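You operate a simulated robot arm through the tools that you are given. There is no shell and no other tool. Be economical: measure what you need, move in short steps, check, and stop when the job is done.

You run a simulated robot arm. Do the job below in one go: nothing can be reset, and whatever is moved stays where it is left.

Task
The thin unit shows amber: switch it off, draw it out and shut its blue catch.
Fine: push it home, latch it, switch it on and wait for green. Where these are worked on the way, their far stop is far enough and under half their travel is too little: thin unit.
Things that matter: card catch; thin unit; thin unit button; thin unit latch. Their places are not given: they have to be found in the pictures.

Only the result counts: the job must be done as asked and must still hold three seconds after the hand-in. Knocking over, shifting, dropping, spilling or breaking anything else fails it.

Robot
A 7-joint arm with a two-finger parallel gripper, fixed in place. Base frame: the origin is at the foot of the arm, x ahead of it, y to its left, z up. Readings come in m, rad, newtons and seconds.
Its first joint turns from -2.897 to 2.897 rad. Payload 4.4 kg.
The TCP is the grasp point between the finger pads, 0.023 m short of the fingertips. In the tool frame z runs along the fingers and y along their closing line. Largest opening 0.094 m; finger width 0.038, thickness 0.01; the body of the gripper, 0.054 by 0.096 m, starts 0.039 m behind the TCP.
Orientation is that of the tool frame in the base frame, as a unit quaternion [x, y, z, w]. With the fingers straight down and closing along the base's y, the tool's x points along the base's -x, its y along +y and its z along -z.

Tools
- The arm moves only by the tool send_rows. Its argument "rows" is a list of rows, each a list of 3 entries, a list of its own where there are three numbers: the shift along the tool's x, y, z in units of 20 mm (1.0 is 20 mm), then the turn, a rotation vector about the tool's x, y, z in units of 5 degrees (1.0 is 5 degrees), then the opening in per cent of the stroke, from 0 (shut) to 100 (fully open). In form: [[[dx, dy, dz], [rx, ry, rz], jaw], ...]. A call has 1 to 20 rows; each row shifts and turns the commanded pose from where the row before left it, along the tool's axes as they then stand. A call with a number of a shift or a turn outside -1 to 1 is refused whole. Rows are played at 5 a second. More than 0.05 m and 0.15 rad between two rows, or a gripper value outside its range, and nothing of the call is played. A pose out of reach is approached as far as the arm can. The call stops where the force on the tool passes 90 N (or 10 N more than at its start, if that is more) or the arm is blocked; 0.2 s more then pass. The fingers move at their own pace (about 0.072 m/s each) and stop on an object; they squeeze with about 43 N. The grip force told is the motor's: it shows also when the fingers shut on nothing. Time passes only in rows, and 0.2 s behind the last, so rows that do not move let the fingers close. The reply holds the time, the measured pose of the TCP, the force on the tool along the base axes, the opening and the grip force, in the units named above and with some noise, with the torque about the TCP (base axes, N m) and any sound that the robot's microphone picked up, and new pictures: "pictures" is both (left out), scene, wrist or none.
- Cameras (640 x 400 px; columns grow to the right, rows downward): "scene" is fixed at [0.4017, -0.6501, 1.7067]; the picture's right is [0.97, -0.25, 0.00], its down [-0.08, -0.33, -0.94] and it looks along [0.24, 0.91, -0.34] (base axes); focal length 324 px, centre (320, 200). "wrist" rides on the gripper at [0.086, 0.016, -0.075] in the tool frame; the picture's right is [-0.18, 0.98, 0.00], its down [-0.58, -0.11, -0.81] and it looks along [-0.79, -0.15, 0.59] (tool axes); focal length 243 px, centre (320, 200).
- pixel_to_xyz(camera, pixels): for up to 12 pixels [column, row] of the newest picture of that camera ("zoom" is the newest enlarged one), the place [x, y, z] in the base frame of the surface seen there, good to about 0.003 m. No time passes.
- close_up(camera, box): a new picture of the part [left, top, right, bottom] of that camera's present view, enlarged. No time passes.
- sign_off(): hands the job in; it is judged then, once.

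Keep the steps short. Do not move on a guess: measure, check each grasp and each placing, and mend mistakes. In all there are 80 turns and 200 pictures (those below and enlarged ones count). Leave the gripper open and the arm clear of the work at the hand-in unless told otherwise, and finish with a single line.

The tools are called by a JSON object that holds its "api" and its "payload". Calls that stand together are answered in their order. send_rows: Moves the arm, as the interface text tells. Its arguments: {"type":"object","properties":{"rows":{"type":"array","items":{"type":"array"}},"pictures":{"type":"string","enum":["both","scene","wrist","none"]}},"required":["rows"]} The other tools are called the same way: pixel_to_xyz (camera, pixels) gives the place of the surface under pixels of a picture; close_up (camera, box) takes an enlarged picture of a part of a camera's view; sign_off () hands the job in.

At the start:

```text
time: 0.0
tcp_pos: [0.4834, 0.7446, 1.4263]
orientation: [0.0, 1.0, 0.0, -0.001]
ft_force: [-0.6, 0.1, 0.4]
ft_torque: [0.03, 0.02, -0.02]
width: 0.0939
gripper_force: 0.1
```

scene: 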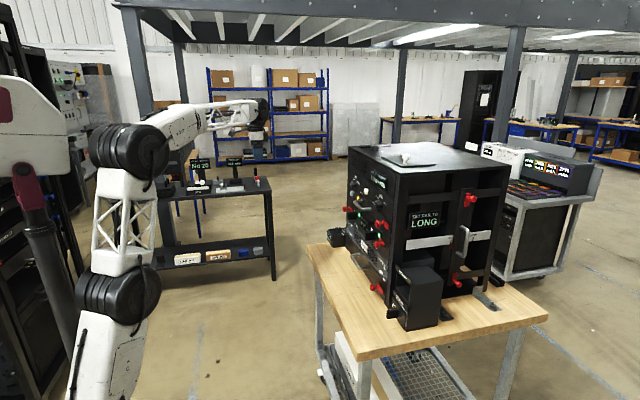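
wrist: 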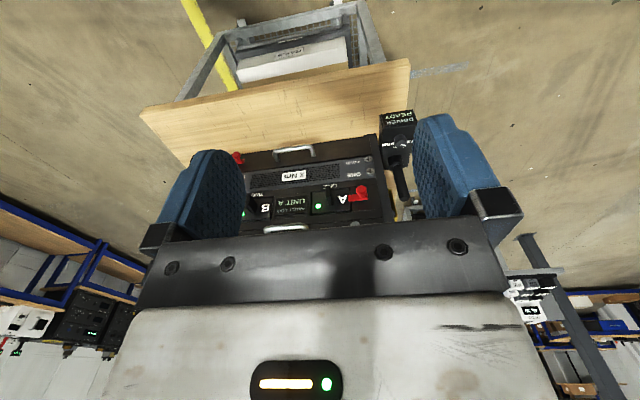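

The rack stands on the wooden bench around scene pixel (430,235). First I enlarge it in both cameras.

{"api": "close_up", "payload": {"camera": "scene", "box": [320, 140, 520, 340]}}

{"api": "close_up", "payload": {"camera": "wrist", "box": [200, 90, 440, 240]}}

```text
2.00 times, centred on (420, 240) of scene
```

zoom: 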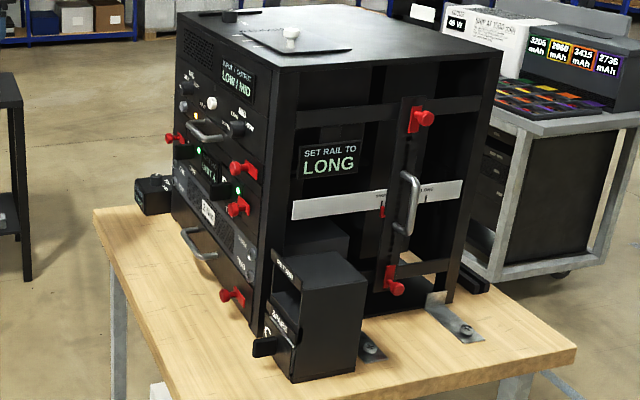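

```text
2.67 times, centred on (320, 165) of wrist
```

zoom: 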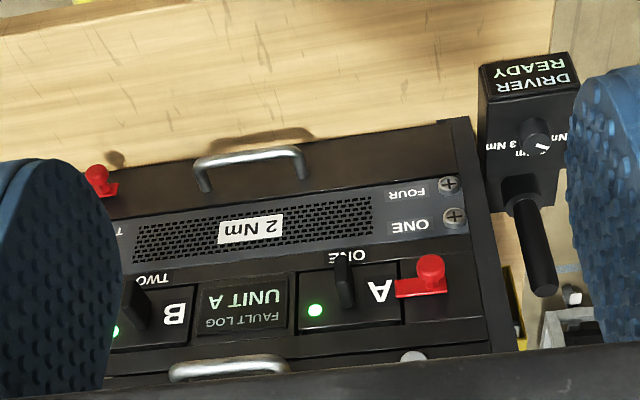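

I see no amber or blue catch there yet. Next I enlarge the dark table at (215,190), the left racks, and the rest.

{"api": "close_up", "payload": {"camera": "scene", "box": [160, 140, 290, 280]}}

{"api": "close_up", "payload": {"camera": "scene", "box": [335, 150, 415, 300]}}

{"api": "close_up", "payload": {"camera": "wrist", "box": [0, 280, 150, 400]}}

{"api": "close_up", "payload": {"camera": "scene", "box": [0, 40, 130, 300]}}

```text
2.86 times, centred on (225, 210) of scene
```

zoom: 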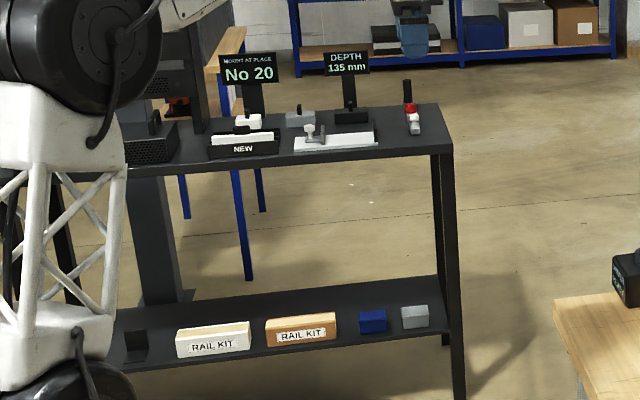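

```text
2.67 times, centred on (375, 225) of scene
```

zoom: 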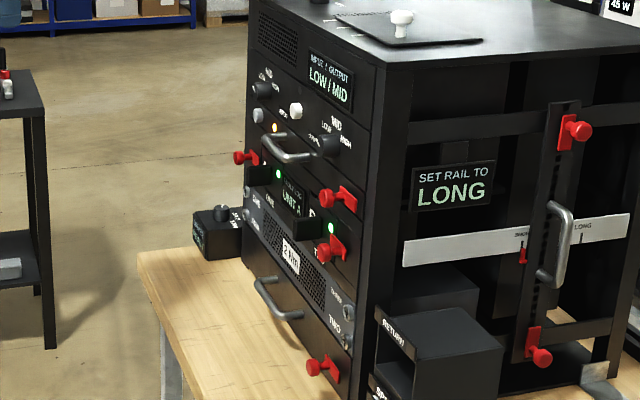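

```text
3.33 times, centred on (75, 340) of wrist
```

zoom: 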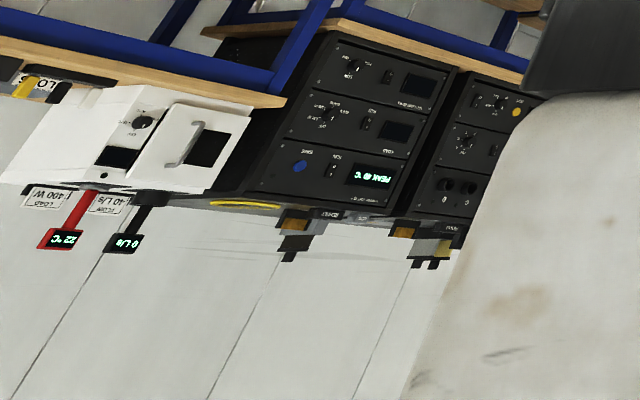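

```text
1.54 times, centred on (65, 170) of scene
```

zoom: 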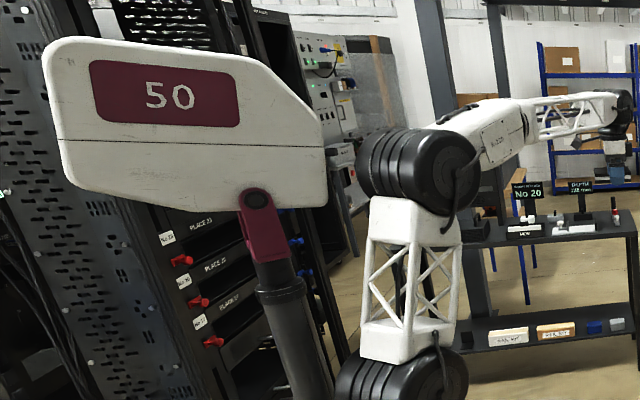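

The rack behind the arm (left) has red and blue fittings. I enlarge that.

{"api": "close_up", "payload": {"camera": "scene", "box": [0, 150, 60, 300]}}

{"api": "close_up", "payload": {"camera": "scene", "box": [0, 0, 60, 400]}}

{"api": "close_up", "payload": {"camera": "scene", "box": [30, 160, 90, 220]}}

```text
2.67 times, centred on (30, 225) of scene
```

zoom: 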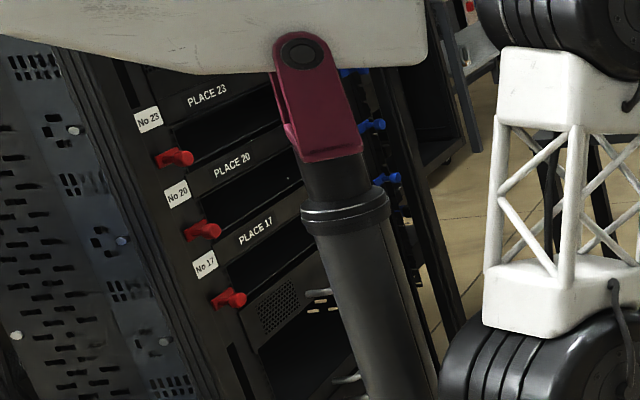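

```text
1.00 times, centred on (30, 200) of scene (not enlarged: the box is as wide or as high as the picture)
```

zoom: 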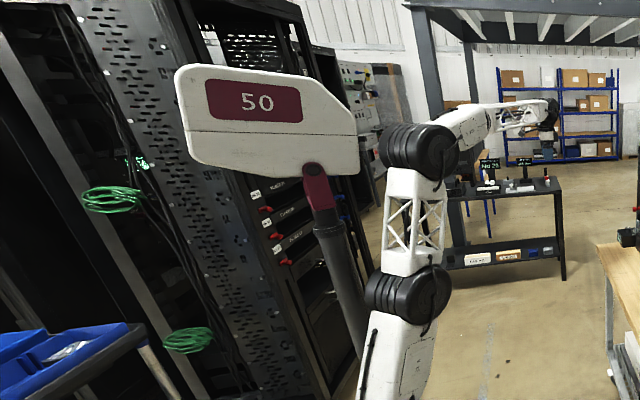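

```text
6.67 times, centred on (60, 190) of scene
```

zoom: 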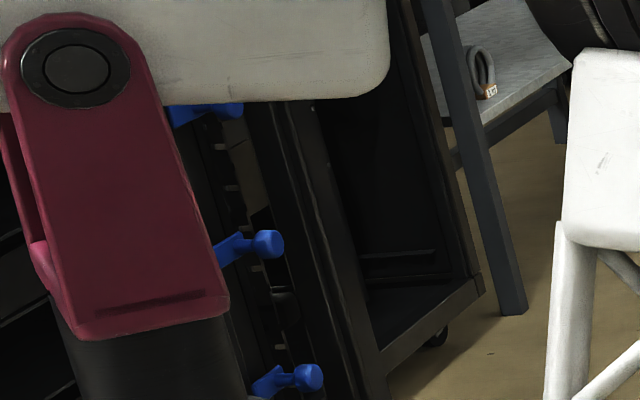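

I measure where these things stand.

{"api": "pixel_to_xyz", "payload": {"camera": "zoom", "pixels": [[265, 243], [305, 378], [205, 112], [300, 40], [40, 360], [350, 200], [440, 330]]}}

{"api": "pixel_to_xyz", "payload": {"camera": "scene", "pixels": [[360, 215], [380, 225], [400, 250], [200, 180], [250, 180], [395, 300], [350, 150], [10, 200], [75, 90], [100, 90]]}}

{"api": "close_up", "payload": {"camera": "scene", "box": [40, 50, 140, 130]}}

```text
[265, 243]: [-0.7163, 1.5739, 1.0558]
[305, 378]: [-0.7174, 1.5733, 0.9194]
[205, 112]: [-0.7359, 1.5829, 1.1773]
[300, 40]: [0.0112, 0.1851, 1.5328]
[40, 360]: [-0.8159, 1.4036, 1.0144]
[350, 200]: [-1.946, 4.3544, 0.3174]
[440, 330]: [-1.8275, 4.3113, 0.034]
```

```text
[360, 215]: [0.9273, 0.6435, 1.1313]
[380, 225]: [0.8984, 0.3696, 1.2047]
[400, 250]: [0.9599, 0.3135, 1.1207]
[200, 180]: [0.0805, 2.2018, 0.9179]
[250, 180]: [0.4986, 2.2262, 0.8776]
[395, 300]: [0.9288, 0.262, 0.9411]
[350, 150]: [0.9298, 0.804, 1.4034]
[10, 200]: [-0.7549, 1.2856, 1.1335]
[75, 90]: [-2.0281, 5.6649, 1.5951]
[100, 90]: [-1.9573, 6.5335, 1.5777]
```

```text
5.00 times, centred on (90, 90) of scene
```

zoom: 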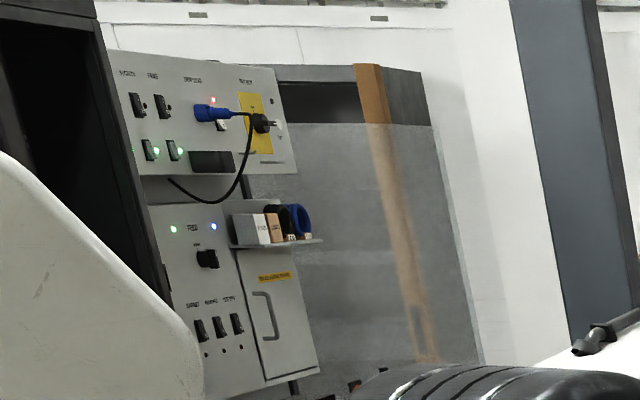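

The bench rack front (x≈0.93, y 0.3–0.8) is the reachable place. I tilt the wrist camera up 30° to see its whole front.

{"api": "send_rows", "payload": {"rows": [[[0, 0, 0], [0, -1, 0], 100], [[0, 0, 0], [0, -1, 0], 100], [[0, 0, 0], [0, -1, 0], 100], [[0, 0, 0], [0, -1, 0], 100], [[0, 0, 0], [0, -1, 0], 100], [[0, 0, 0], [0, -1, 0], 100]], "pictures": "wrist"}}

```text
time: 1.4
tcp_pos: [0.4822, 0.7434, 1.4288]
orientation: [0.0, 0.966, 0.0, 0.259]
ft_force: [-0.2, -0.4, -0.2]
ft_torque: [0.04, 0.0, 0.0]
width: 0.0942
gripper_force: 0.1
```

wrist: 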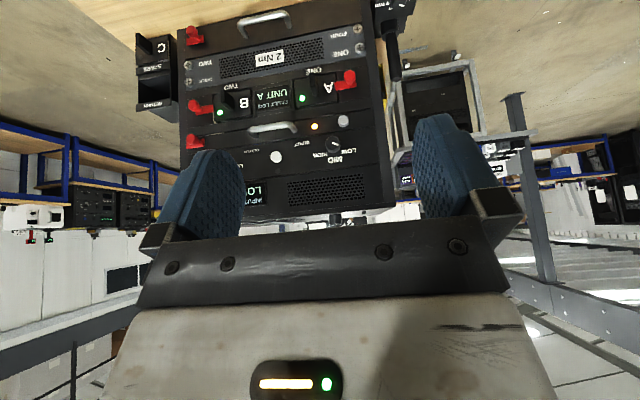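

The amber lamp at (314,126) is on the input unit, but no blue catch shows there. I turn the camera left about the vertical by 90° to look at the rest.

{"api": "send_rows", "payload": {"rows": [[[0, 0, 0], [-0.5, 0, -0.866], 100], [[0, 0, 0], [-0.5, 0, -0.866], 100], [[0, 0, 0], [-0.5, 0, -0.866], 100], [[0, 0, 0], [-0.5, 0, -0.866], 100], [[0, 0, 0], [-0.5, 0, -0.866], 100], [[0, 0, 0], [-0.5, 0, -0.866], 100], [[0, 0, 0], [-0.5, 0, -0.866], 100], [[0, 0, 0], [-0.5, 0, -0.866], 100], [[0, 0, 0], [-0.5, 0, -0.866], 100], [[0, 0, 0], [-0.5, 0, -0.866], 100], [[0, 0, 0], [-0.5, 0, -0.866], 100], [[0, 0, 0], [-0.5, 0, -0.866], 100], [[0, 0, 0], [-0.5, 0, -0.866], 100], [[0, 0, 0], [-0.5, 0, -0.866], 100], [[0, 0, 0], [-0.5, 0, -0.866], 100], [[0, 0, 0], [-0.5, 0, -0.866], 100], [[0, 0, 0], [-0.5, 0, -0.866], 100], [[0, 0, 0], [-0.5, 0, -0.866], 100]], "pictures": "wrist"}}

```text
time: 5.2
tcp_pos: [0.4843, 0.7427, 1.4266]
orientation: [0.683, -0.683, -0.183, -0.183]
ft_force: [0.6, -0.2, 0.1]
ft_torque: [-0.01, 0.01, 0.0]
width: 0.094
gripper_force: 0.2
```

wrist: 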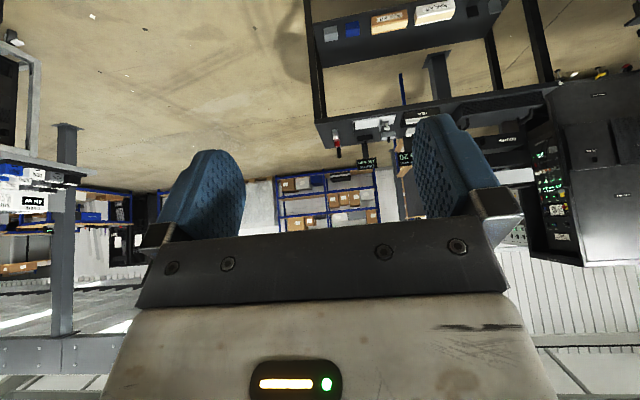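

A cabinet with displays stands at right (590,150). I turn on 60° further.

{"api": "send_rows", "payload": {"rows": [[[0, 0, 0], [-0.5, 0, -0.866], 100], [[0, 0, 0], [-0.5, 0, -0.866], 100], [[0, 0, 0], [-0.5, 0, -0.866], 100], [[0, 0, 0], [-0.5, 0, -0.866], 100], [[0, 0, 0], [-0.5, 0, -0.866], 100], [[0, 0, 0], [-0.5, 0, -0.866], 100], [[0, 0, 0], [-0.5, 0, -0.866], 100], [[0, 0, 0], [-0.5, 0, -0.866], 100], [[0, 0, 0], [-0.5, 0, -0.866], 100], [[0, 0, 0], [-0.5, 0, -0.866], 100], [[0, 0, 0], [-0.5, 0, -0.866], 100], [[0, 0, 0], [-0.5, 0, -0.866], 100]], "pictures": "wrist"}}

```text
time: 7.8
tcp_pos: [0.4841, 0.7436, 1.4277]
orientation: [0.933, -0.249, -0.25, -0.067]
ft_force: [0.0, 0.4, 0.6]
ft_torque: [0.02, 0.01, -0.03]
width: 0.0942
gripper_force: 0.0
```

wrist: 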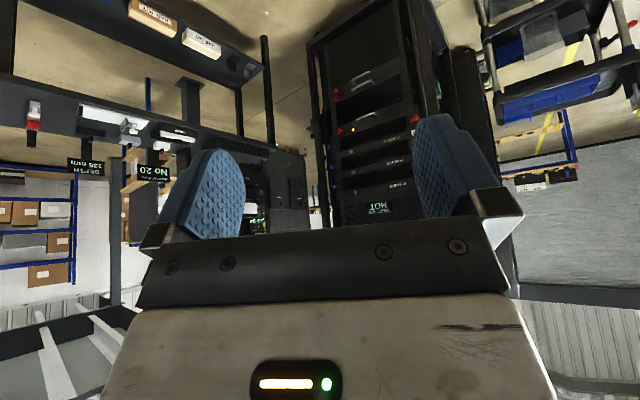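

The rack at (370,110) shows an amber lamp near (350,130). I enlarge it.

{"api": "close_up", "payload": {"camera": "wrist", "box": [300, 60, 440, 220]}}

{"api": "pixel_to_xyz", "payload": {"camera": "wrist", "pixels": [[350, 130], [338, 131], [338, 95], [410, 185], [340, 185], [420, 90], [320, 60], [370, 100]]}}

```text
2.50 times, centred on (370, 140) of wrist
```

zoom: 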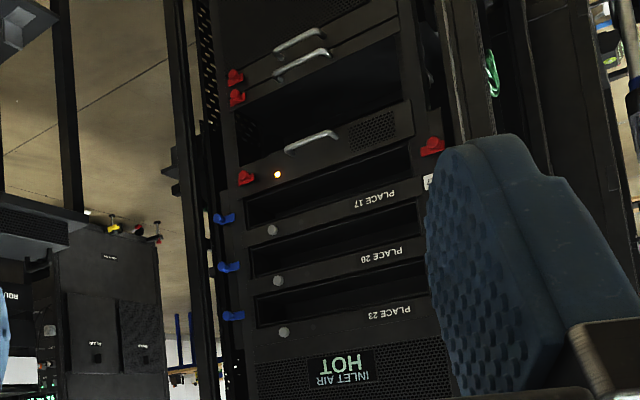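

```text
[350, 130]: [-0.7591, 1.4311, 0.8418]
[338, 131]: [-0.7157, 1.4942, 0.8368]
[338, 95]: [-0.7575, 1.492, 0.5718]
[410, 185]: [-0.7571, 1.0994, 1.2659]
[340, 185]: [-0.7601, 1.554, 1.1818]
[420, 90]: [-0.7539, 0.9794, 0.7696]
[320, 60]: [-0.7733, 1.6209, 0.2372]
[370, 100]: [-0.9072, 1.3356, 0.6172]
```

The amber unit there is at y≈1.4, x≈-0.76, seemingly far. I enlarge it more, and measure the arm's own links to judge the reach; also the bench unit.

{"api": "close_up", "payload": {"camera": "wrist", "box": [330, 90, 420, 150]}}

{"api": "close_up", "payload": {"camera": "scene", "box": [0, 0, 320, 399]}}

{"api": "pixel_to_xyz", "payload": {"camera": "scene", "pixels": [[118, 290], [90, 370], [125, 155], [110, 225], [40, 220], [30, 130], [180, 125], [70, 320]]}}

```text
6.67 times, centred on (375, 120) of wrist
```

zoom: 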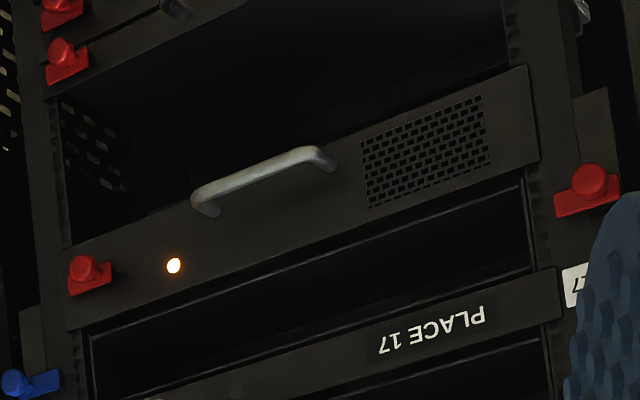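

```text
1.00 times, centred on (160, 200) of scene (not enlarged: the box is as wide or as high as the picture)
```

zoom: 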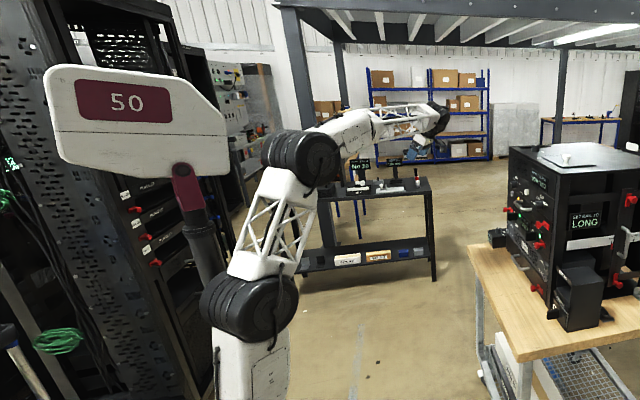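

```text
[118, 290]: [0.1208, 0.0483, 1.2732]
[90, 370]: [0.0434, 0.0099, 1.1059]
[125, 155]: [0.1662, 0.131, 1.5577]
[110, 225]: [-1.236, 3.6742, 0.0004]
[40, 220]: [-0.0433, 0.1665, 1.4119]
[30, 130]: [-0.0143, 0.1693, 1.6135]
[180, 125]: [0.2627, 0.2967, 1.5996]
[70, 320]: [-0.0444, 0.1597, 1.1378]
```

The arm's links are about 1 m in all, so that rack is out of reach. I turn on 90° further to see the area toward −y.

{"api": "send_rows", "payload": {"rows": [[[0, 0, 0], [-0.5, 0, -0.866], 100], [[0, 0, 0], [-0.5, 0, -0.866], 100], [[0, 0, 0], [-0.5, 0, -0.866], 100], [[0, 0, 0], [-0.5, 0, -0.866], 100], [[0, 0, 0], [-0.5, 0, -0.866], 100], [[0, 0, 0], [-0.5, 0, -0.866], 100], [[0, 0, 0], [-0.5, 0, -0.866], 100], [[0, 0, 0], [-0.5, 0, -0.866], 100], [[0, 0, 0], [-0.5, 0, -0.866], 100], [[0, 0, 0], [-0.5, 0, -0.866], 100], [[0, 0, 0], [-0.5, 0, -0.866], 100], [[0, 0, 0], [-0.5, 0, -0.866], 100], [[0, 0, 0], [-0.5, 0, -0.866], 100], [[0, 0, 0], [-0.5, 0, -0.866], 100], [[0, 0, 0], [-0.5, 0, -0.866], 100], [[0, 0, 0], [-0.5, 0, -0.866], 100], [[0, 0, 0], [-0.5, 0, -0.866], 100], [[0, 0, 0], [-0.5, 0, -0.866], 100]], "pictures": "wrist"}}

```text
time: 11.6
tcp_pos: [0.4505, 0.7168, 1.379]
orientation: [0.87, 0.42, -0.232, 0.115]
ft_force: [-0.2, 0.1, -0.1]
ft_torque: [-0.04, 0.01, -0.03]
width: 0.0938
gripper_force: 0.0
out of reach, approached as far as the arm can: row 11, 12, 13, 14, 16, 17, 18
```

wrist: 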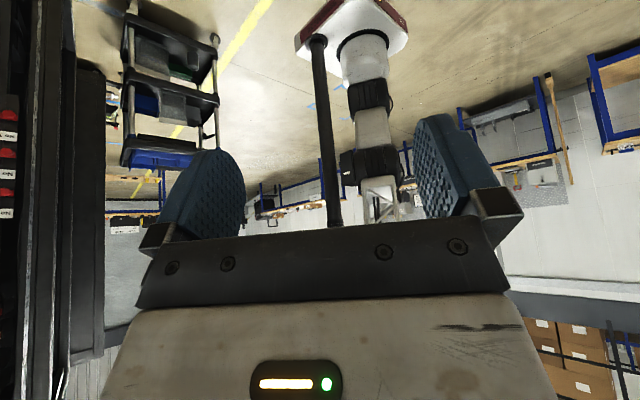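

Nothing to work there. The job must be on the bench rack, whose top unit shows amber. I turn back.

{"api": "send_rows", "payload": {"rows": [[[0, 0, 0], [0.5, 0, 0.866], 100], [[0, 0, 0], [0.5, 0, 0.866], 100], [[0, 0, 0], [0.5, 0, 0.866], 100], [[0, 0, 0], [0.5, 0, 0.866], 100], [[0, 0, 0], [0.5, 0, 0.866], 100], [[0, 0, 0], [0.5, 0, 0.866], 100], [[0, 0, 0], [0.5, 0, 0.866], 100], [[0, 0, 0], [0.5, 0, 0.866], 100], [[0, 0, 0], [0.5, 0, 0.866], 100], [[0, 0, 0], [0.5, 0, 0.866], 100], [[0, 0, 0], [0.5, 0, 0.866], 100], [[0, 0, 0], [0.5, 0, 0.866], 100], [[0, 0, 0], [0.5, 0, 0.866], 100], [[0, 0, 0], [0.5, 0, 0.866], 100], [[0, 0, 0], [0.5, 0, 0.866], 100], [[0, 0, 0], [0.5, 0, 0.866], 100], [[0, 0, 0], [0.5, 0, 0.866], 100], [[0, 0, 0], [0.5, 0, 0.866], 100], [[0, 0, 0], [0.5, 0, 0.866], 100], [[0, 0, 0], [0.5, 0, 0.866], 100]], "pictures": "none"}}

{"api": "send_rows", "payload": {"rows": [[[0, 0, 0], [0.5, 0, 0.866], 100], [[0, 0, 0], [0.5, 0, 0.866], 100], [[0, 0, 0], [0.5, 0, 0.866], 100], [[0, 0, 0], [0.5, 0, 0.866], 100], [[0, 0, 0], [0.5, 0, 0.866], 100], [[0, 0, 0], [0.5, 0, 0.866], 100], [[0, 0, 0], [0.5, 0, 0.866], 100], [[0, 0, 0], [0.5, 0, 0.866], 100], [[0, 0, 0], [0.5, 0, 0.866], 100], [[0, 0, 0], [0.5, 0, 0.866], 100], [[0, 0, 0], [0.5, 0, 0.866], 100], [[0, 0, 0], [0.5, 0, 0.866], 100], [[0, 0, 0], [0.5, 0, 0.866], 100], [[0, 0, 0], [0.5, 0, 0.866], 100], [[0, 0, 0], [0.5, 0, 0.866], 100], [[0, 0, 0], [0.5, 0, 0.866], 100], [[0, 0, 0], [0.5, 0, 0.866], 100], [[0, 0, 0], [0.5, 0, 0.866], 100], [[0, 0, 0], [0.5, 0, 0.866], 100], [[0, 0, 0], [0.5, 0, 0.866], 100]], "pictures": "wrist"}}

```text
time: 15.8
tcp_pos: [0.4514, 0.7177, 1.3794]
orientation: [0.881, -0.397, -0.234, -0.106]
ft_force: [-0.4, -0.1, 0.6]
ft_torque: [0.0, 0.02, 0.01]
width: 0.0941
gripper_force: 0.1
```

```text
time: 20.0
tcp_pos: [0.4518, 0.7181, 1.3792]
orientation: [-0.262, 0.929, 0.068, 0.252]
ft_force: [1.0, -0.4, 0.2]
ft_torque: [0.0, 0.02, 0.05]
width: 0.094
gripper_force: 0.0
```

wrist: 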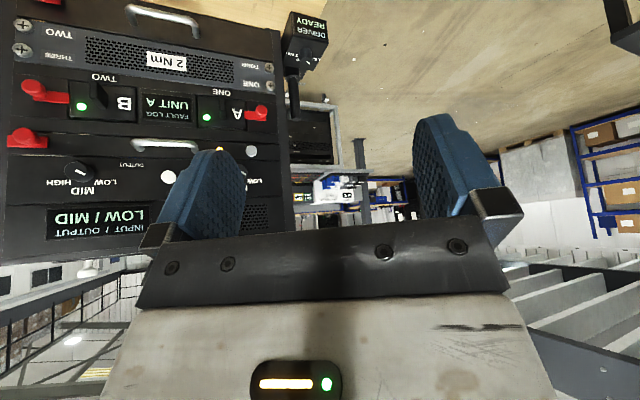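

I turn the last 31° to face the rack squarely.

{"api": "send_rows", "payload": {"rows": [[[0, 0, 0], [0.5, 0, 0.866], 100], [[0, 0, 0], [0.5, 0, 0.866], 100], [[0, 0, 0], [0.5, 0, 0.866], 100], [[0, 0, 0], [0.5, 0, 0.866], 100], [[0, 0, 0], [0.5, 0, 0.866], 100], [[0, 0, 0], [0.5, 0, 0.866], 100], [[0, 0, 0], [0.15, 0, 0.26], 100], [[0, -1, 0], [0, 0, 0], 100], [[0, -1, 0], [0, 0, 0], 100], [[0, -1, 0], [0, 0, 0], 100], [[0, -1, 0], [0, 0, 0], 100]], "pictures": "wrist"}}

{"api": "close_up", "payload": {"camera": "wrist", "box": [160, 0, 420, 220]}}

{"api": "close_up", "payload": {"camera": "wrist", "box": [200, 90, 420, 215]}}

```text
time: 22.4
tcp_pos: [0.4519, 0.636, 1.3779]
orientation: [0.0, 0.965, -0.001, 0.261]
ft_force: [1.0, -0.6, -0.2]
ft_torque: [0.02, 0.01, -0.01]
width: 0.094
gripper_force: 0.1
```

wrist: 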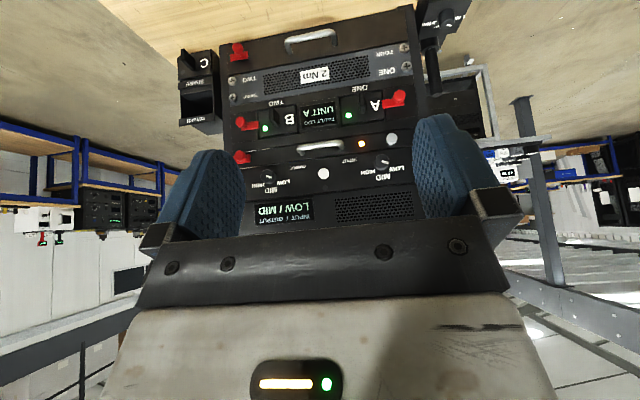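

```text
1.82 times, centred on (290, 110) of wrist
```

zoom: 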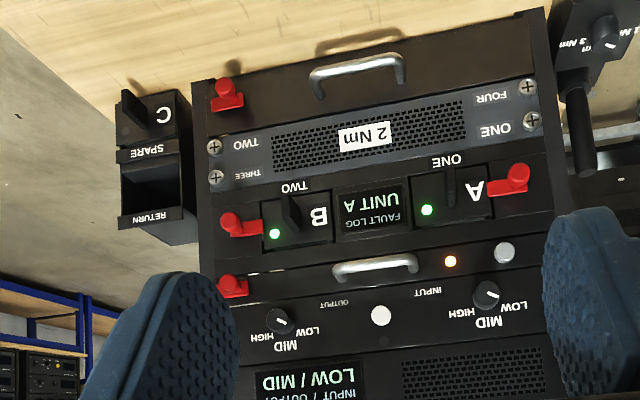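

```text
2.91 times, centred on (310, 152) of wrist
```

zoom: 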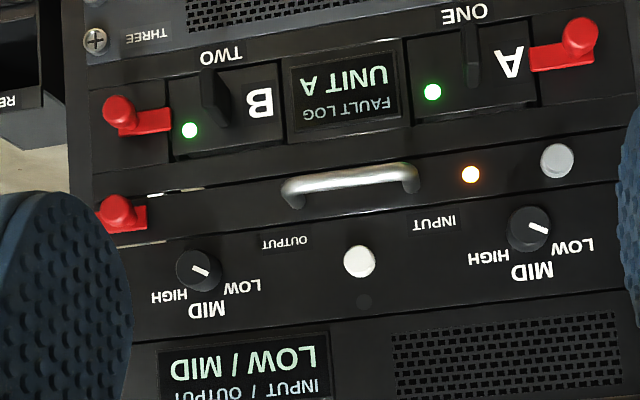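

Found: the thin unit is the narrow strip with handle, amber lamp, grey button and one red latch. I measure its parts in the latest zoom.

{"api": "pixel_to_xyz", "payload": {"camera": "zoom", "pixels": [[557, 160], [470, 174], [350, 178], [290, 195], [415, 185], [120, 212], [140, 218], [115, 215], [240, 195], [120, 112], [358, 262], [450, 190]]}}

{"api": "close_up", "payload": {"camera": "wrist", "box": [225, 110, 285, 180]}}

```text
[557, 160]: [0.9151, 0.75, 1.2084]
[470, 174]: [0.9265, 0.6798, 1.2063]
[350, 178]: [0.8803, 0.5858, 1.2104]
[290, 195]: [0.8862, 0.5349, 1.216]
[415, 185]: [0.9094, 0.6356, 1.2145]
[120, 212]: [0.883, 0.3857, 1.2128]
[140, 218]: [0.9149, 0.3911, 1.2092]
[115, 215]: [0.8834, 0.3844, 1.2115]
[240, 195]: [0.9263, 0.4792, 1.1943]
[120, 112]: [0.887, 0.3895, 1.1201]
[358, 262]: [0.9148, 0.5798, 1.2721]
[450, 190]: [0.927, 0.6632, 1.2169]
```

```text
5.71 times, centred on (255, 145) of wrist
```

zoom: 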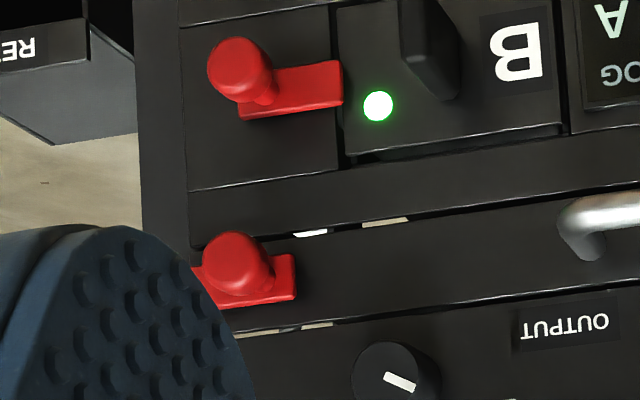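

The latch knob is at about (0.883,0.385,1.212). I look closer from the scene camera to see whether it slides or turns.

{"api": "close_up", "payload": {"camera": "scene", "box": [340, 195, 400, 245]}}

{"api": "close_up", "payload": {"camera": "scene", "box": [365, 205, 395, 230]}}

```text
8.00 times, centred on (370, 220) of scene
```

zoom: 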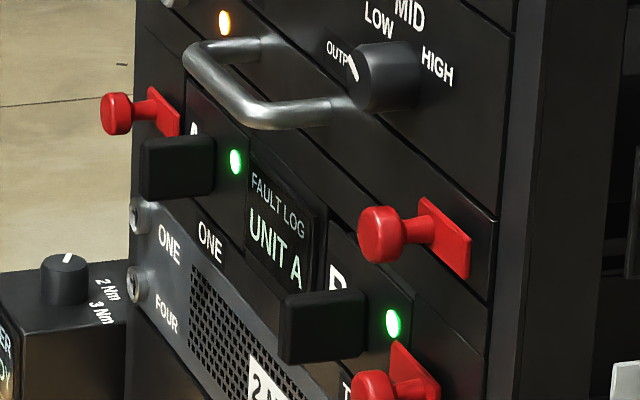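

```text
16.00 times, centred on (380, 218) of scene
```

zoom: 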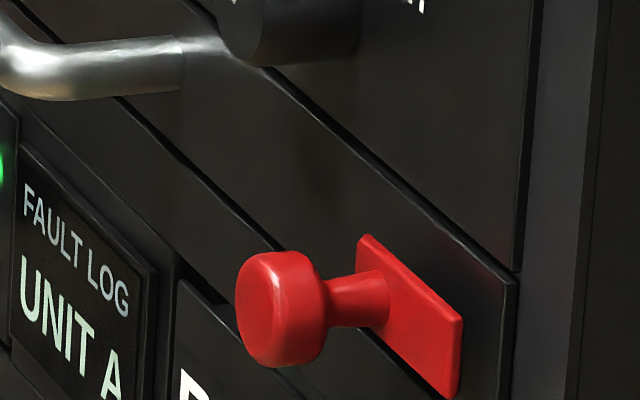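

I now pitch the hand to point at the rack (+x), then roll it 90° so the fingers close vertically.

{"api": "send_rows", "payload": {"rows": [[[0, 0, 0], [0, -1, 0], 100], [[0, 0, 0], [0, -1, 0], 100], [[0, 0, 0], [0, -1, 0], 100], [[0, 0, 0], [0, -1, 0], 100], [[0, 0, 0], [0, -1, 0], 100], [[0, 0, 0], [0, -1, 0], 100], [[0, 0, 0], [0, -1, 0], 100], [[0, 0, 0], [0, -1, 0], 100], [[0, 0, 0], [0, -1, 0], 100], [[0, 0, 0], [0, -1, 0], 100], [[0, 0, 0], [0, -1, 0], 100], [[0, 0, 0], [0, -1, 0], 100], [[0, 0, 0], [0, 0, 1], 100], [[0, 0, 0], [0, 0, 1], 100], [[0, 0, 0], [0, 0, 1], 100], [[0, 0, 0], [0, 0, 1], 100], [[0, 0, 0], [0, 0, 1], 100], [[0, 0, 0], [0, 0, 1], 100]], "pictures": "none"}}

{"api": "send_rows", "payload": {"rows": [[[0, 0, 0], [0, 0, 1], 60], [[0, 0, 0], [0, 0, 1], 60], [[0, 0, 0], [0, 0, 1], 60], [[0, 0, 0], [0, 0, 1], 60], [[0, 0, 0], [0, 0, 1], 60], [[0, 0, 0], [0, 0, 1], 60], [[0, 0, 0], [0, 0, 1], 60], [[0, 0, 0], [0, 0, 1], 60], [[0, 0, 0], [0, 0, 1], 60], [[0, 0, 0], [0, 0, 1], 60], [[0, 0, 0], [0, 0, 1], 60], [[0, 0, 0], [0, 0, 1], 60]]}}

```text
time: 26.2
tcp_pos: [0.4517, 0.6367, 1.3795]
orientation: [0.182, 0.682, 0.183, 0.684]
ft_force: [0.3, -0.4, 0.6]
ft_torque: [0.01, -0.02, 0.03]
width: 0.0941
gripper_force: 0.0
```

```text
time: 28.8
tcp_pos: [0.4522, 0.6389, 1.3939]
orientation: [0.474, 0.53, 0.469, 0.524]
ft_force: [0.3, -0.4, 1.3]
ft_torque: [-0.01, 0.0, 0.01]
width: 0.0563
gripper_force: 0.0
out of reach, approached as far as the arm can: row 11, 12
```

scene: 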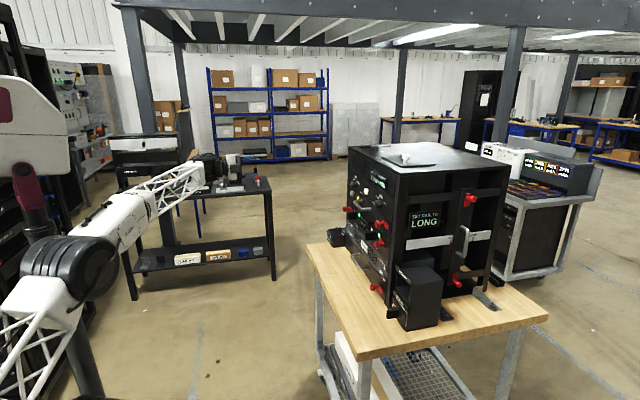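
wrist: 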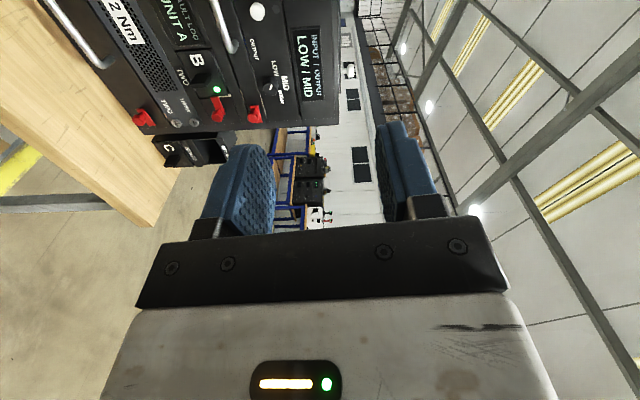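

Almost there in roll (about 6° short at a joint limit). I move forward toward (0.75,0.5,1.21), in front of the thin unit.

{"api": "send_rows", "payload": {"rows": [[[-0.44, -0.6, 1], [0, 0, 0], 50], [[-0.44, -0.6, 1], [0, 0, 0], 50], [[-0.44, -0.6, 1], [0, 0, 0], 50], [[-0.44, -0.6, 1], [0, 0, 0], 50], [[-0.44, -0.6, 1], [0, 0, 0], 50], [[-0.44, -0.6, 1], [0, 0, 0], 50], [[-0.44, -0.6, 1], [0, 0, 0], 50], [[-0.44, -0.6, 1], [0, 0, 0], 50], [[-0.44, -0.6, 1], [0, 0, 0], 50], [[-0.44, -0.6, 1], [0, 0, 0], 50], [[-0.44, -0.6, 1], [0, 0, 0], 50], [[-0.44, -0.6, 1], [0, 0, 0], 50], [[-0.44, -0.6, 1], [0, 0, 0], 50], [[-0.44, -0.6, 1], [0, 0, 0], 50]]}}

```text
time: 31.8
tcp_pos: [0.7496, 0.5165, 1.3648]
orientation: [0.475, 0.533, 0.465, 0.523]
ft_force: [-0.2, -0.3, -0.6]
ft_torque: [-0.03, 0.01, 0.02]
width: 0.0468
gripper_force: 0.1
out of reach, approached as far as the arm can: row 1, 2, 3, 4, 5, 6, 7, 8, 9, 10, 11, 12, 13, 14
```

scene: 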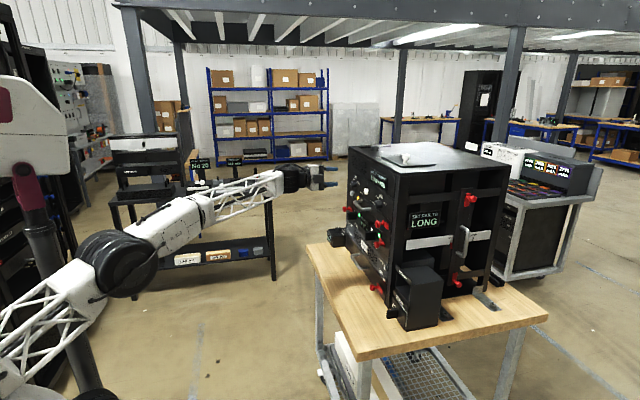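
wrist: 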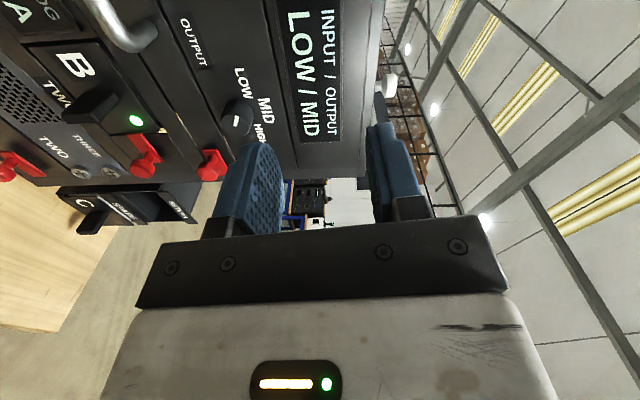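

The wrist roll is at its limit on this side, which keeps the hand from coming down. I roll the other way (−180°), which leaves the closing line vertical.

{"api": "send_rows", "payload": {"rows": [[[0, 0, 0], [0, 0, -1], 50], [[0, 0, 0], [0, 0, -1], 50], [[0, 0, 0], [0, 0, -1], 50], [[0, 0, 0], [0, 0, -1], 50], [[0, 0, 0], [0, 0, -1], 50], [[0, 0, 0], [0, 0, -1], 50], [[0, 0, 0], [0, 0, -1], 50], [[0, 0, 0], [0, 0, -1], 50], [[0, 0, 0], [0, 0, -1], 50], [[0, 0, 0], [0, 0, -1], 50], [[0, 0, 0], [0, 0, -1], 50], [[0, 0, 0], [0, 0, -1], 50], [[0, 0, 0], [0, 0, -1], 50], [[0, 0, 0], [0, 0, -1], 50], [[0, 0, 0], [0, 0, -1], 50], [[0, 0, 0], [0, 0, -1], 50], [[0, 0, 0], [0, 0, -1], 50], [[0, 0, 0], [0, 0, -1], 50]], "pictures": "none"}}

{"api": "send_rows", "payload": {"rows": [[[0, 0, 0], [0, 0, -1], 50], [[0, 0, 0], [0, 0, -1], 50], [[0, 0, 0], [0, 0, -1], 50], [[0, 0, 0], [0, 0, -1], 50], [[0, 0, 0], [0, 0, -1], 50], [[0, 0, 0], [0, 0, -1], 50], [[0, 0, 0], [0, 0, -1], 50], [[0, 0, 0], [0, 0, -1], 50], [[0, 0, 0], [0, 0, -1], 50], [[0, 0, 0], [0, 0, -1], 50], [[0, 0, 0], [0, 0, -1], 50], [[0, 0, 0], [0, 0, -1], 50], [[0, 0, 0], [0, 0, -1], 50], [[0, 0, 0], [0, 0, -1], 50], [[0, 0, 0], [0, 0, -1], 50], [[0, 0, 0], [0, 0, -1], 50], [[0, 0, 0], [0, 0, -1], 50]]}}

```text
time: 35.6
tcp_pos: [0.7456, 0.5181, 1.3634]
orientation: [-0.041, 0.71, -0.039, 0.702]
ft_force: [-0.1, 0.4, -0.1]
ft_torque: [0.0, 0.02, -0.01]
width: 0.0471
gripper_force: 0.1
```

```text
time: 39.2
tcp_pos: [0.7483, 0.5175, 1.3644]
orientation: [0.51, -0.497, 0.503, -0.491]
ft_force: [-0.6, -0.4, -0.1]
ft_torque: [-0.02, -0.01, 0.01]
width: 0.047
gripper_force: 0.0
```

scene: 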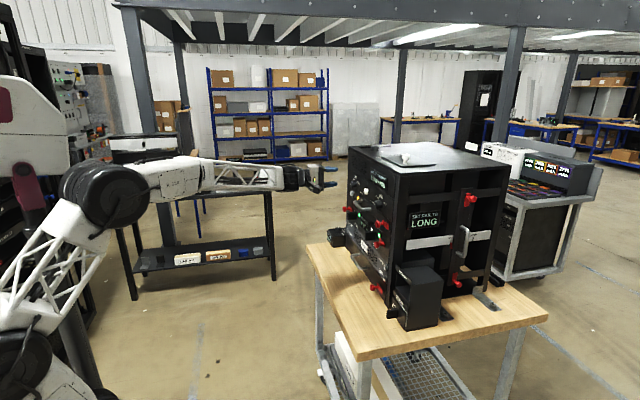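
wrist: 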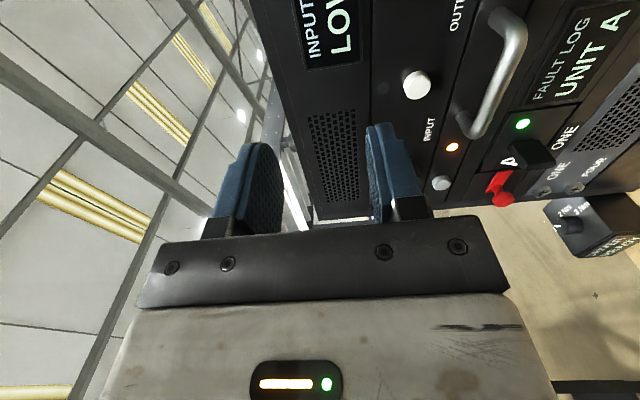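

Good, no reach trouble now. The amber lamp is at (452,147), the grey button at (440,183). I move to stand off before the button (y 0.75, z 1.21), jaws shut.

{"api": "send_rows", "payload": {"rows": [[[-0.9, 0.64, 0], [0, 0, 0], 0], [[-0.9, 0.64, 0], [0, 0, 0], 0], [[-0.9, 0.64, 0], [0, 0, 0], 0], [[-0.9, 0.64, 0], [0, 0, 0], 0], [[-0.9, 0.64, 0], [0, 0, 0], 0], [[-0.9, 0.64, 0], [0, 0, 0], 0], [[-0.9, 0.64, 0], [0, 0, 0], 0], [[-0.9, 0.64, 0], [0, 0, 0], 0], [[-0.9, 0.64, 0], [0, 0, 0], 0], [[-0.9, 0.64, 0], [0, 0, 0], 0], [[-0.9, 0.64, 0], [0, 0, 0], 0], [[-0.9, 0.64, 0], [0, 0, 0], 0], [[-0.9, 0.0, 0], [0, 0, 0], 0]], "pictures": "wrist"}}

```text
time: 42.0
tcp_pos: [0.7444, 0.7473, 1.2028]
orientation: [0.509, -0.497, 0.503, -0.491]
ft_force: [-0.4, -0.1, -0.8]
ft_torque: [0.0, 0.0, 0.0]
width: 0.0
gripper_force: 42.2
```

wrist: 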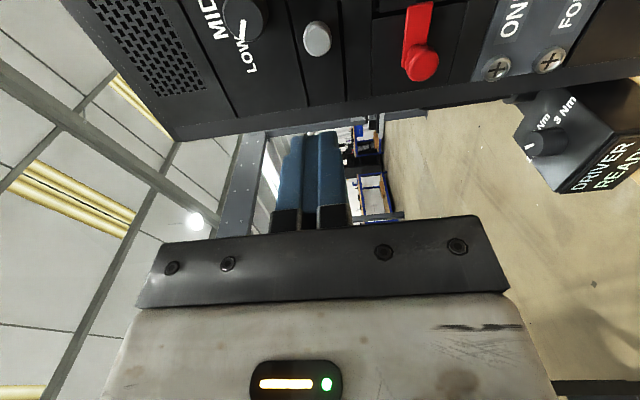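

{"api": "pixel_to_xyz", "payload": {"camera": "wrist", "pixels": [[316, 36], [318, 45], [340, 60], [245, 20], [420, 62], [340, 140]]}}

{"api": "close_up", "payload": {"camera": "wrist", "box": [240, 0, 440, 125]}}

```text
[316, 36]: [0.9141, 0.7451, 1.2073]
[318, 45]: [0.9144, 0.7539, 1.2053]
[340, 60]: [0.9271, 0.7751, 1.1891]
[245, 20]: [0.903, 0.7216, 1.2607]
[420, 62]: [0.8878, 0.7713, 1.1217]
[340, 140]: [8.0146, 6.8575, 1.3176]
```

```text
3.20 times, centred on (340, 62) of wrist
```

zoom: 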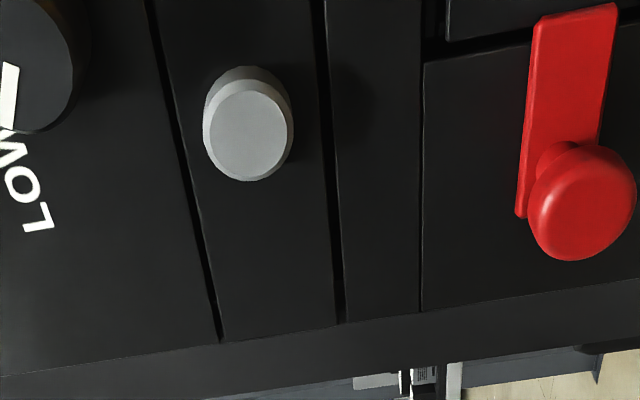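

Button face at (0.914,0.748,1.207); tips are at x≈0.767. I advance to ~1 cm short.

{"api": "send_rows", "payload": {"rows": [[[0, -0.3, 0.9], [0, 0, 0], 0], [[0, 0, 1], [0, 0, 0], 0], [[0, 0, 1], [0, 0, 0], 0], [[0, 0, 1], [0, 0, 0], 0], [[0, 0, 1], [0, 0, 0], 0], [[0, 0, 1], [0, 0, 0], 0], [[0, 0, 0.8], [0, 0, 0], 0]], "pictures": "wrist"}}

```text
time: 43.6
tcp_pos: [0.8779, 0.7465, 1.2098]
orientation: [0.509, -0.497, 0.503, -0.491]
ft_force: [-0.3, 0.1, 0.2]
ft_torque: [-0.02, 0.01, 0.0]
width: 0.0
gripper_force: 42.4
```

wrist: 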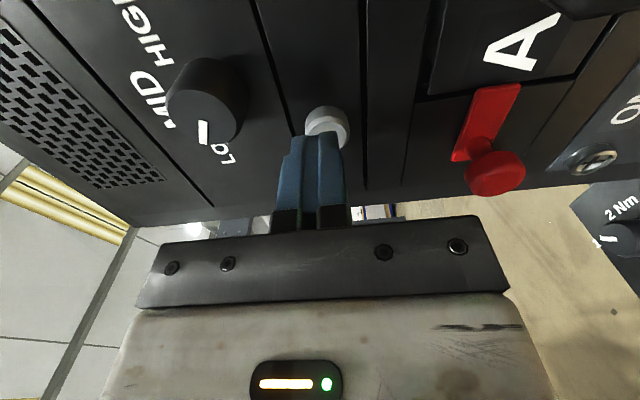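

Aligned just short of the button. I push in small steps, 18 mm in all, then read.

{"api": "send_rows", "payload": {"rows": [[[0, 0.05, 0.3], [0, 0, 0], 0], [[0, 0, 0.3], [0, 0, 0], 0], [[0, 0, 0.15], [0, 0, 0], 0], [[0, 0, 0.15], [0, 0, 0], 0]], "pictures": "wrist"}}

```text
time: 44.6
tcp_pos: [0.8955, 0.747, 1.207]
orientation: [0.509, -0.498, 0.503, -0.49]
ft_force: [-29.5, -14.2, -4.4]
ft_torque: [0.01, 0.07, -0.23]
width: 0.0002
gripper_force: 42.1
heard: click
```

wrist: 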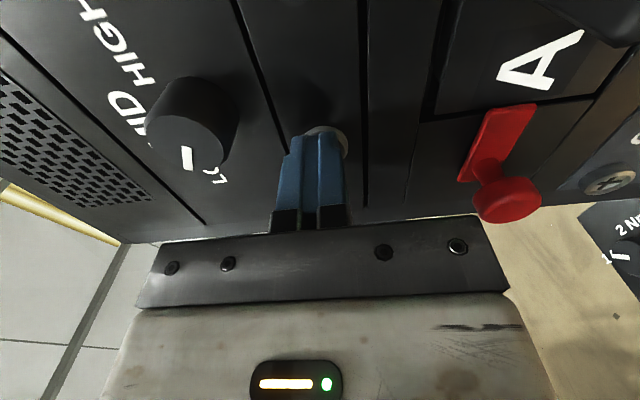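

A click was heard. I back off 60 mm and look at the lamp.

{"api": "send_rows", "payload": {"rows": [[[0, 0, -1], [0, 0, 0], 0], [[0, 0, -1], [0, 0, 0], 0], [[0, 0, -1], [0, 0, 0], 0], [[0, 0, -1], [0, 0, 0], 0], [[1, 0, -1], [0, 0, 0], 0], [[1, 0, 0], [0, 0, 0], 0], [[1, 0, 0], [0, 0, 0], 0], [[1, 0, 0], [0, 0, 0], 0]], "pictures": "wrist"}}

{"api": "close_up", "payload": {"camera": "scene", "box": [340, 190, 400, 240]}}

```text
time: 46.4
tcp_pos: [0.7981, 0.6664, 1.2081]
orientation: [0.509, -0.496, 0.503, -0.491]
ft_force: [0.0, -1.0, -0.4]
ft_torque: [0.03, 0.02, 0.06]
width: 0.0001
gripper_force: 42.9
```

wrist: 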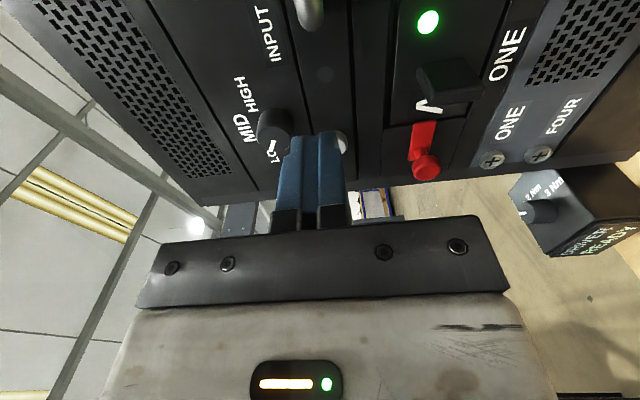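

```text
8.00 times, centred on (370, 215) of scene
```

zoom: 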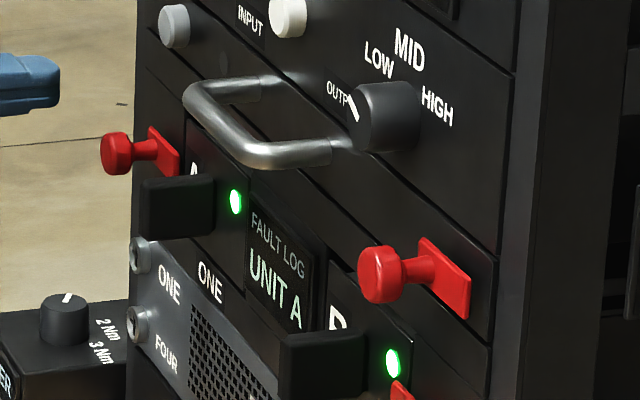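

The amber lamp is out. Now I move in front of the latch (y≈0.39), jaws opened to about 40 mm.

{"api": "send_rows", "payload": {"rows": [[[1, 0, 0], [0, 0, 0], 45], [[1, 0, 0], [0, 0, 0], 45], [[1, 0, 0], [0, 0, 0], 45], [[1, 0, 0], [0, 0, 0], 45], [[1, 0, 0], [0, 0, 0], 45], [[1, 0, 0], [0, 0, 0], 45], [[1, 0, 0], [0, 0, 0], 45], [[1, 0, 0], [0, 0, 0], 45], [[1, 0, 0], [0, 0, 0], 45], [[1, 0, 0], [0, 0, 0], 45], [[1, 0, 0], [0, 0, 0], 45], [[1, 0, 0], [0, 0, 0], 45], [[1, 0, 0], [0, 0, 0], 45], [[1, 0.3, 0], [0, 0, 0], 45]], "pictures": "wrist"}}

{"api": "close_up", "payload": {"camera": "wrist", "box": [220, 0, 460, 150]}}

```text
time: 49.4
tcp_pos: [0.7983, 0.3881, 1.2113]
orientation: [0.509, -0.497, 0.503, -0.49]
ft_force: [0.0, -1.1, 0.1]
ft_torque: [0.01, 0.03, 0.0]
width: 0.0422
gripper_force: 0.0
```

wrist: 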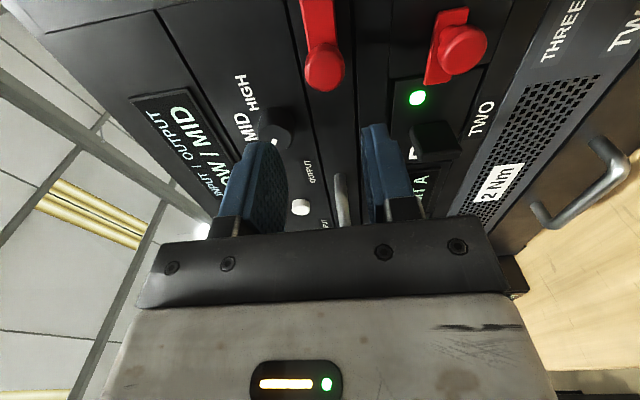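

```text
2.67 times, centred on (340, 75) of wrist
```

zoom: 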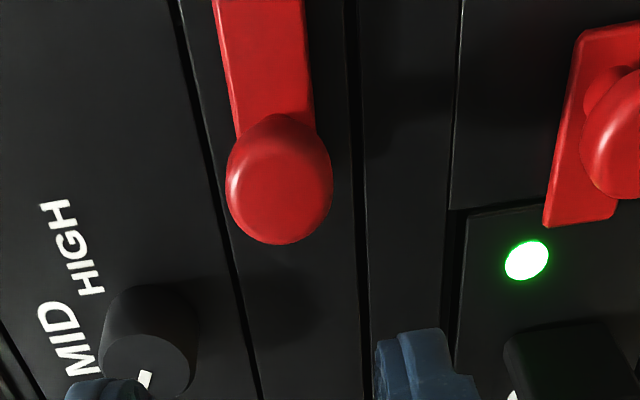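

I measure the knob, plate and edges.

{"api": "pixel_to_xyz", "payload": {"camera": "zoom", "pixels": [[280, 175], [235, 185], [328, 185], [240, 60], [300, 60], [260, 10], [590, 40], [560, 210], [270, 250]]}}

{"api": "close_up", "payload": {"camera": "wrist", "box": [270, 0, 390, 20]}}

```text
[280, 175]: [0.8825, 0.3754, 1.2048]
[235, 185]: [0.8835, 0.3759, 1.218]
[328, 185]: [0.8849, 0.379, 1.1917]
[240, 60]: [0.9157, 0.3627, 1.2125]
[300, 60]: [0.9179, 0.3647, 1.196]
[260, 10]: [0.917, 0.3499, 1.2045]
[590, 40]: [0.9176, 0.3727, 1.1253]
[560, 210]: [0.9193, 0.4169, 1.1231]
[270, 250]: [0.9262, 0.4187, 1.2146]
```

```text
5.33 times, centred on (330, 10) of wrist
```

zoom: 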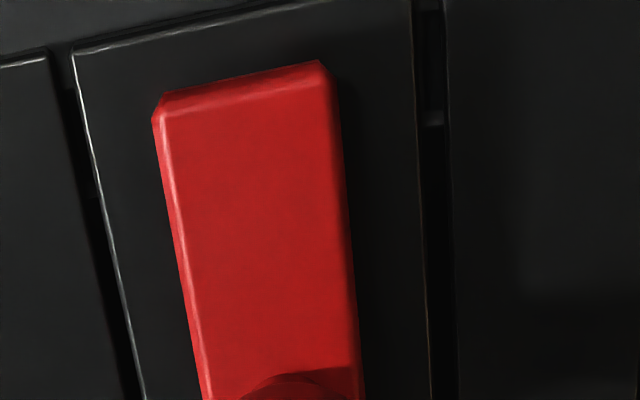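

The knob centre is about (0.885,0.378,1.205), plate face x≈0.917. I advance with fingers above and below the knob, stopping with tips 8 mm short of the plate.

{"api": "send_rows", "payload": {"rows": [[[0.5, 0.25, 0], [0, 0, 0], 45], [[0, 0, 1], [0, 0, 0], 45], [[0, 0, 1], [0, 0, 0], 45], [[0, 0, 1], [0, 0, 0], 45], [[0, 0, 1], [0, 0, 0], 45], [[0, 0, 0.3], [0, 0, 0], 45]], "pictures": "both"}}

{"api": "close_up", "payload": {"camera": "scene", "box": [360, 195, 420, 235]}}

```text
time: 50.8
tcp_pos: [0.8836, 0.3776, 1.2062]
orientation: [0.509, -0.497, 0.503, -0.491]
ft_force: [-0.1, 0.2, -0.2]
ft_torque: [-0.01, -0.01, 0.0]
width: 0.0423
gripper_force: 0.0
```

scene: 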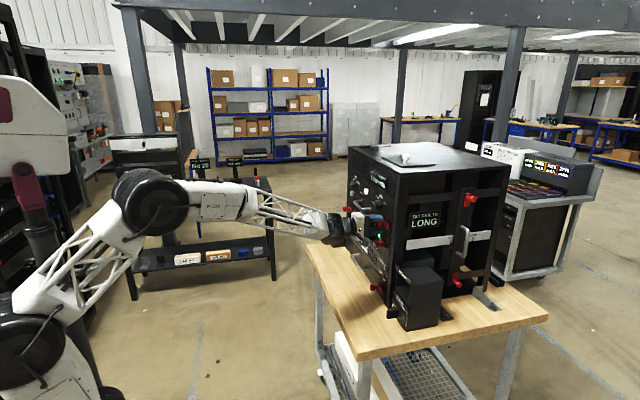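
wrist: 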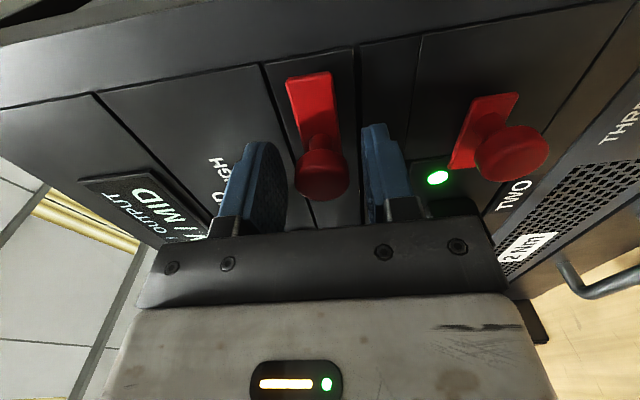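

```text
10.00 times, centred on (390, 215) of scene
```

zoom: 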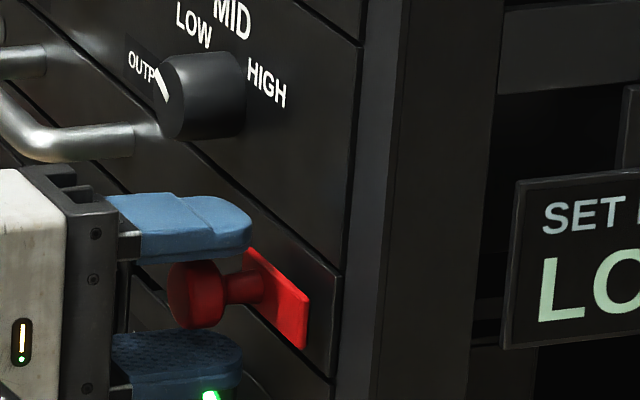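

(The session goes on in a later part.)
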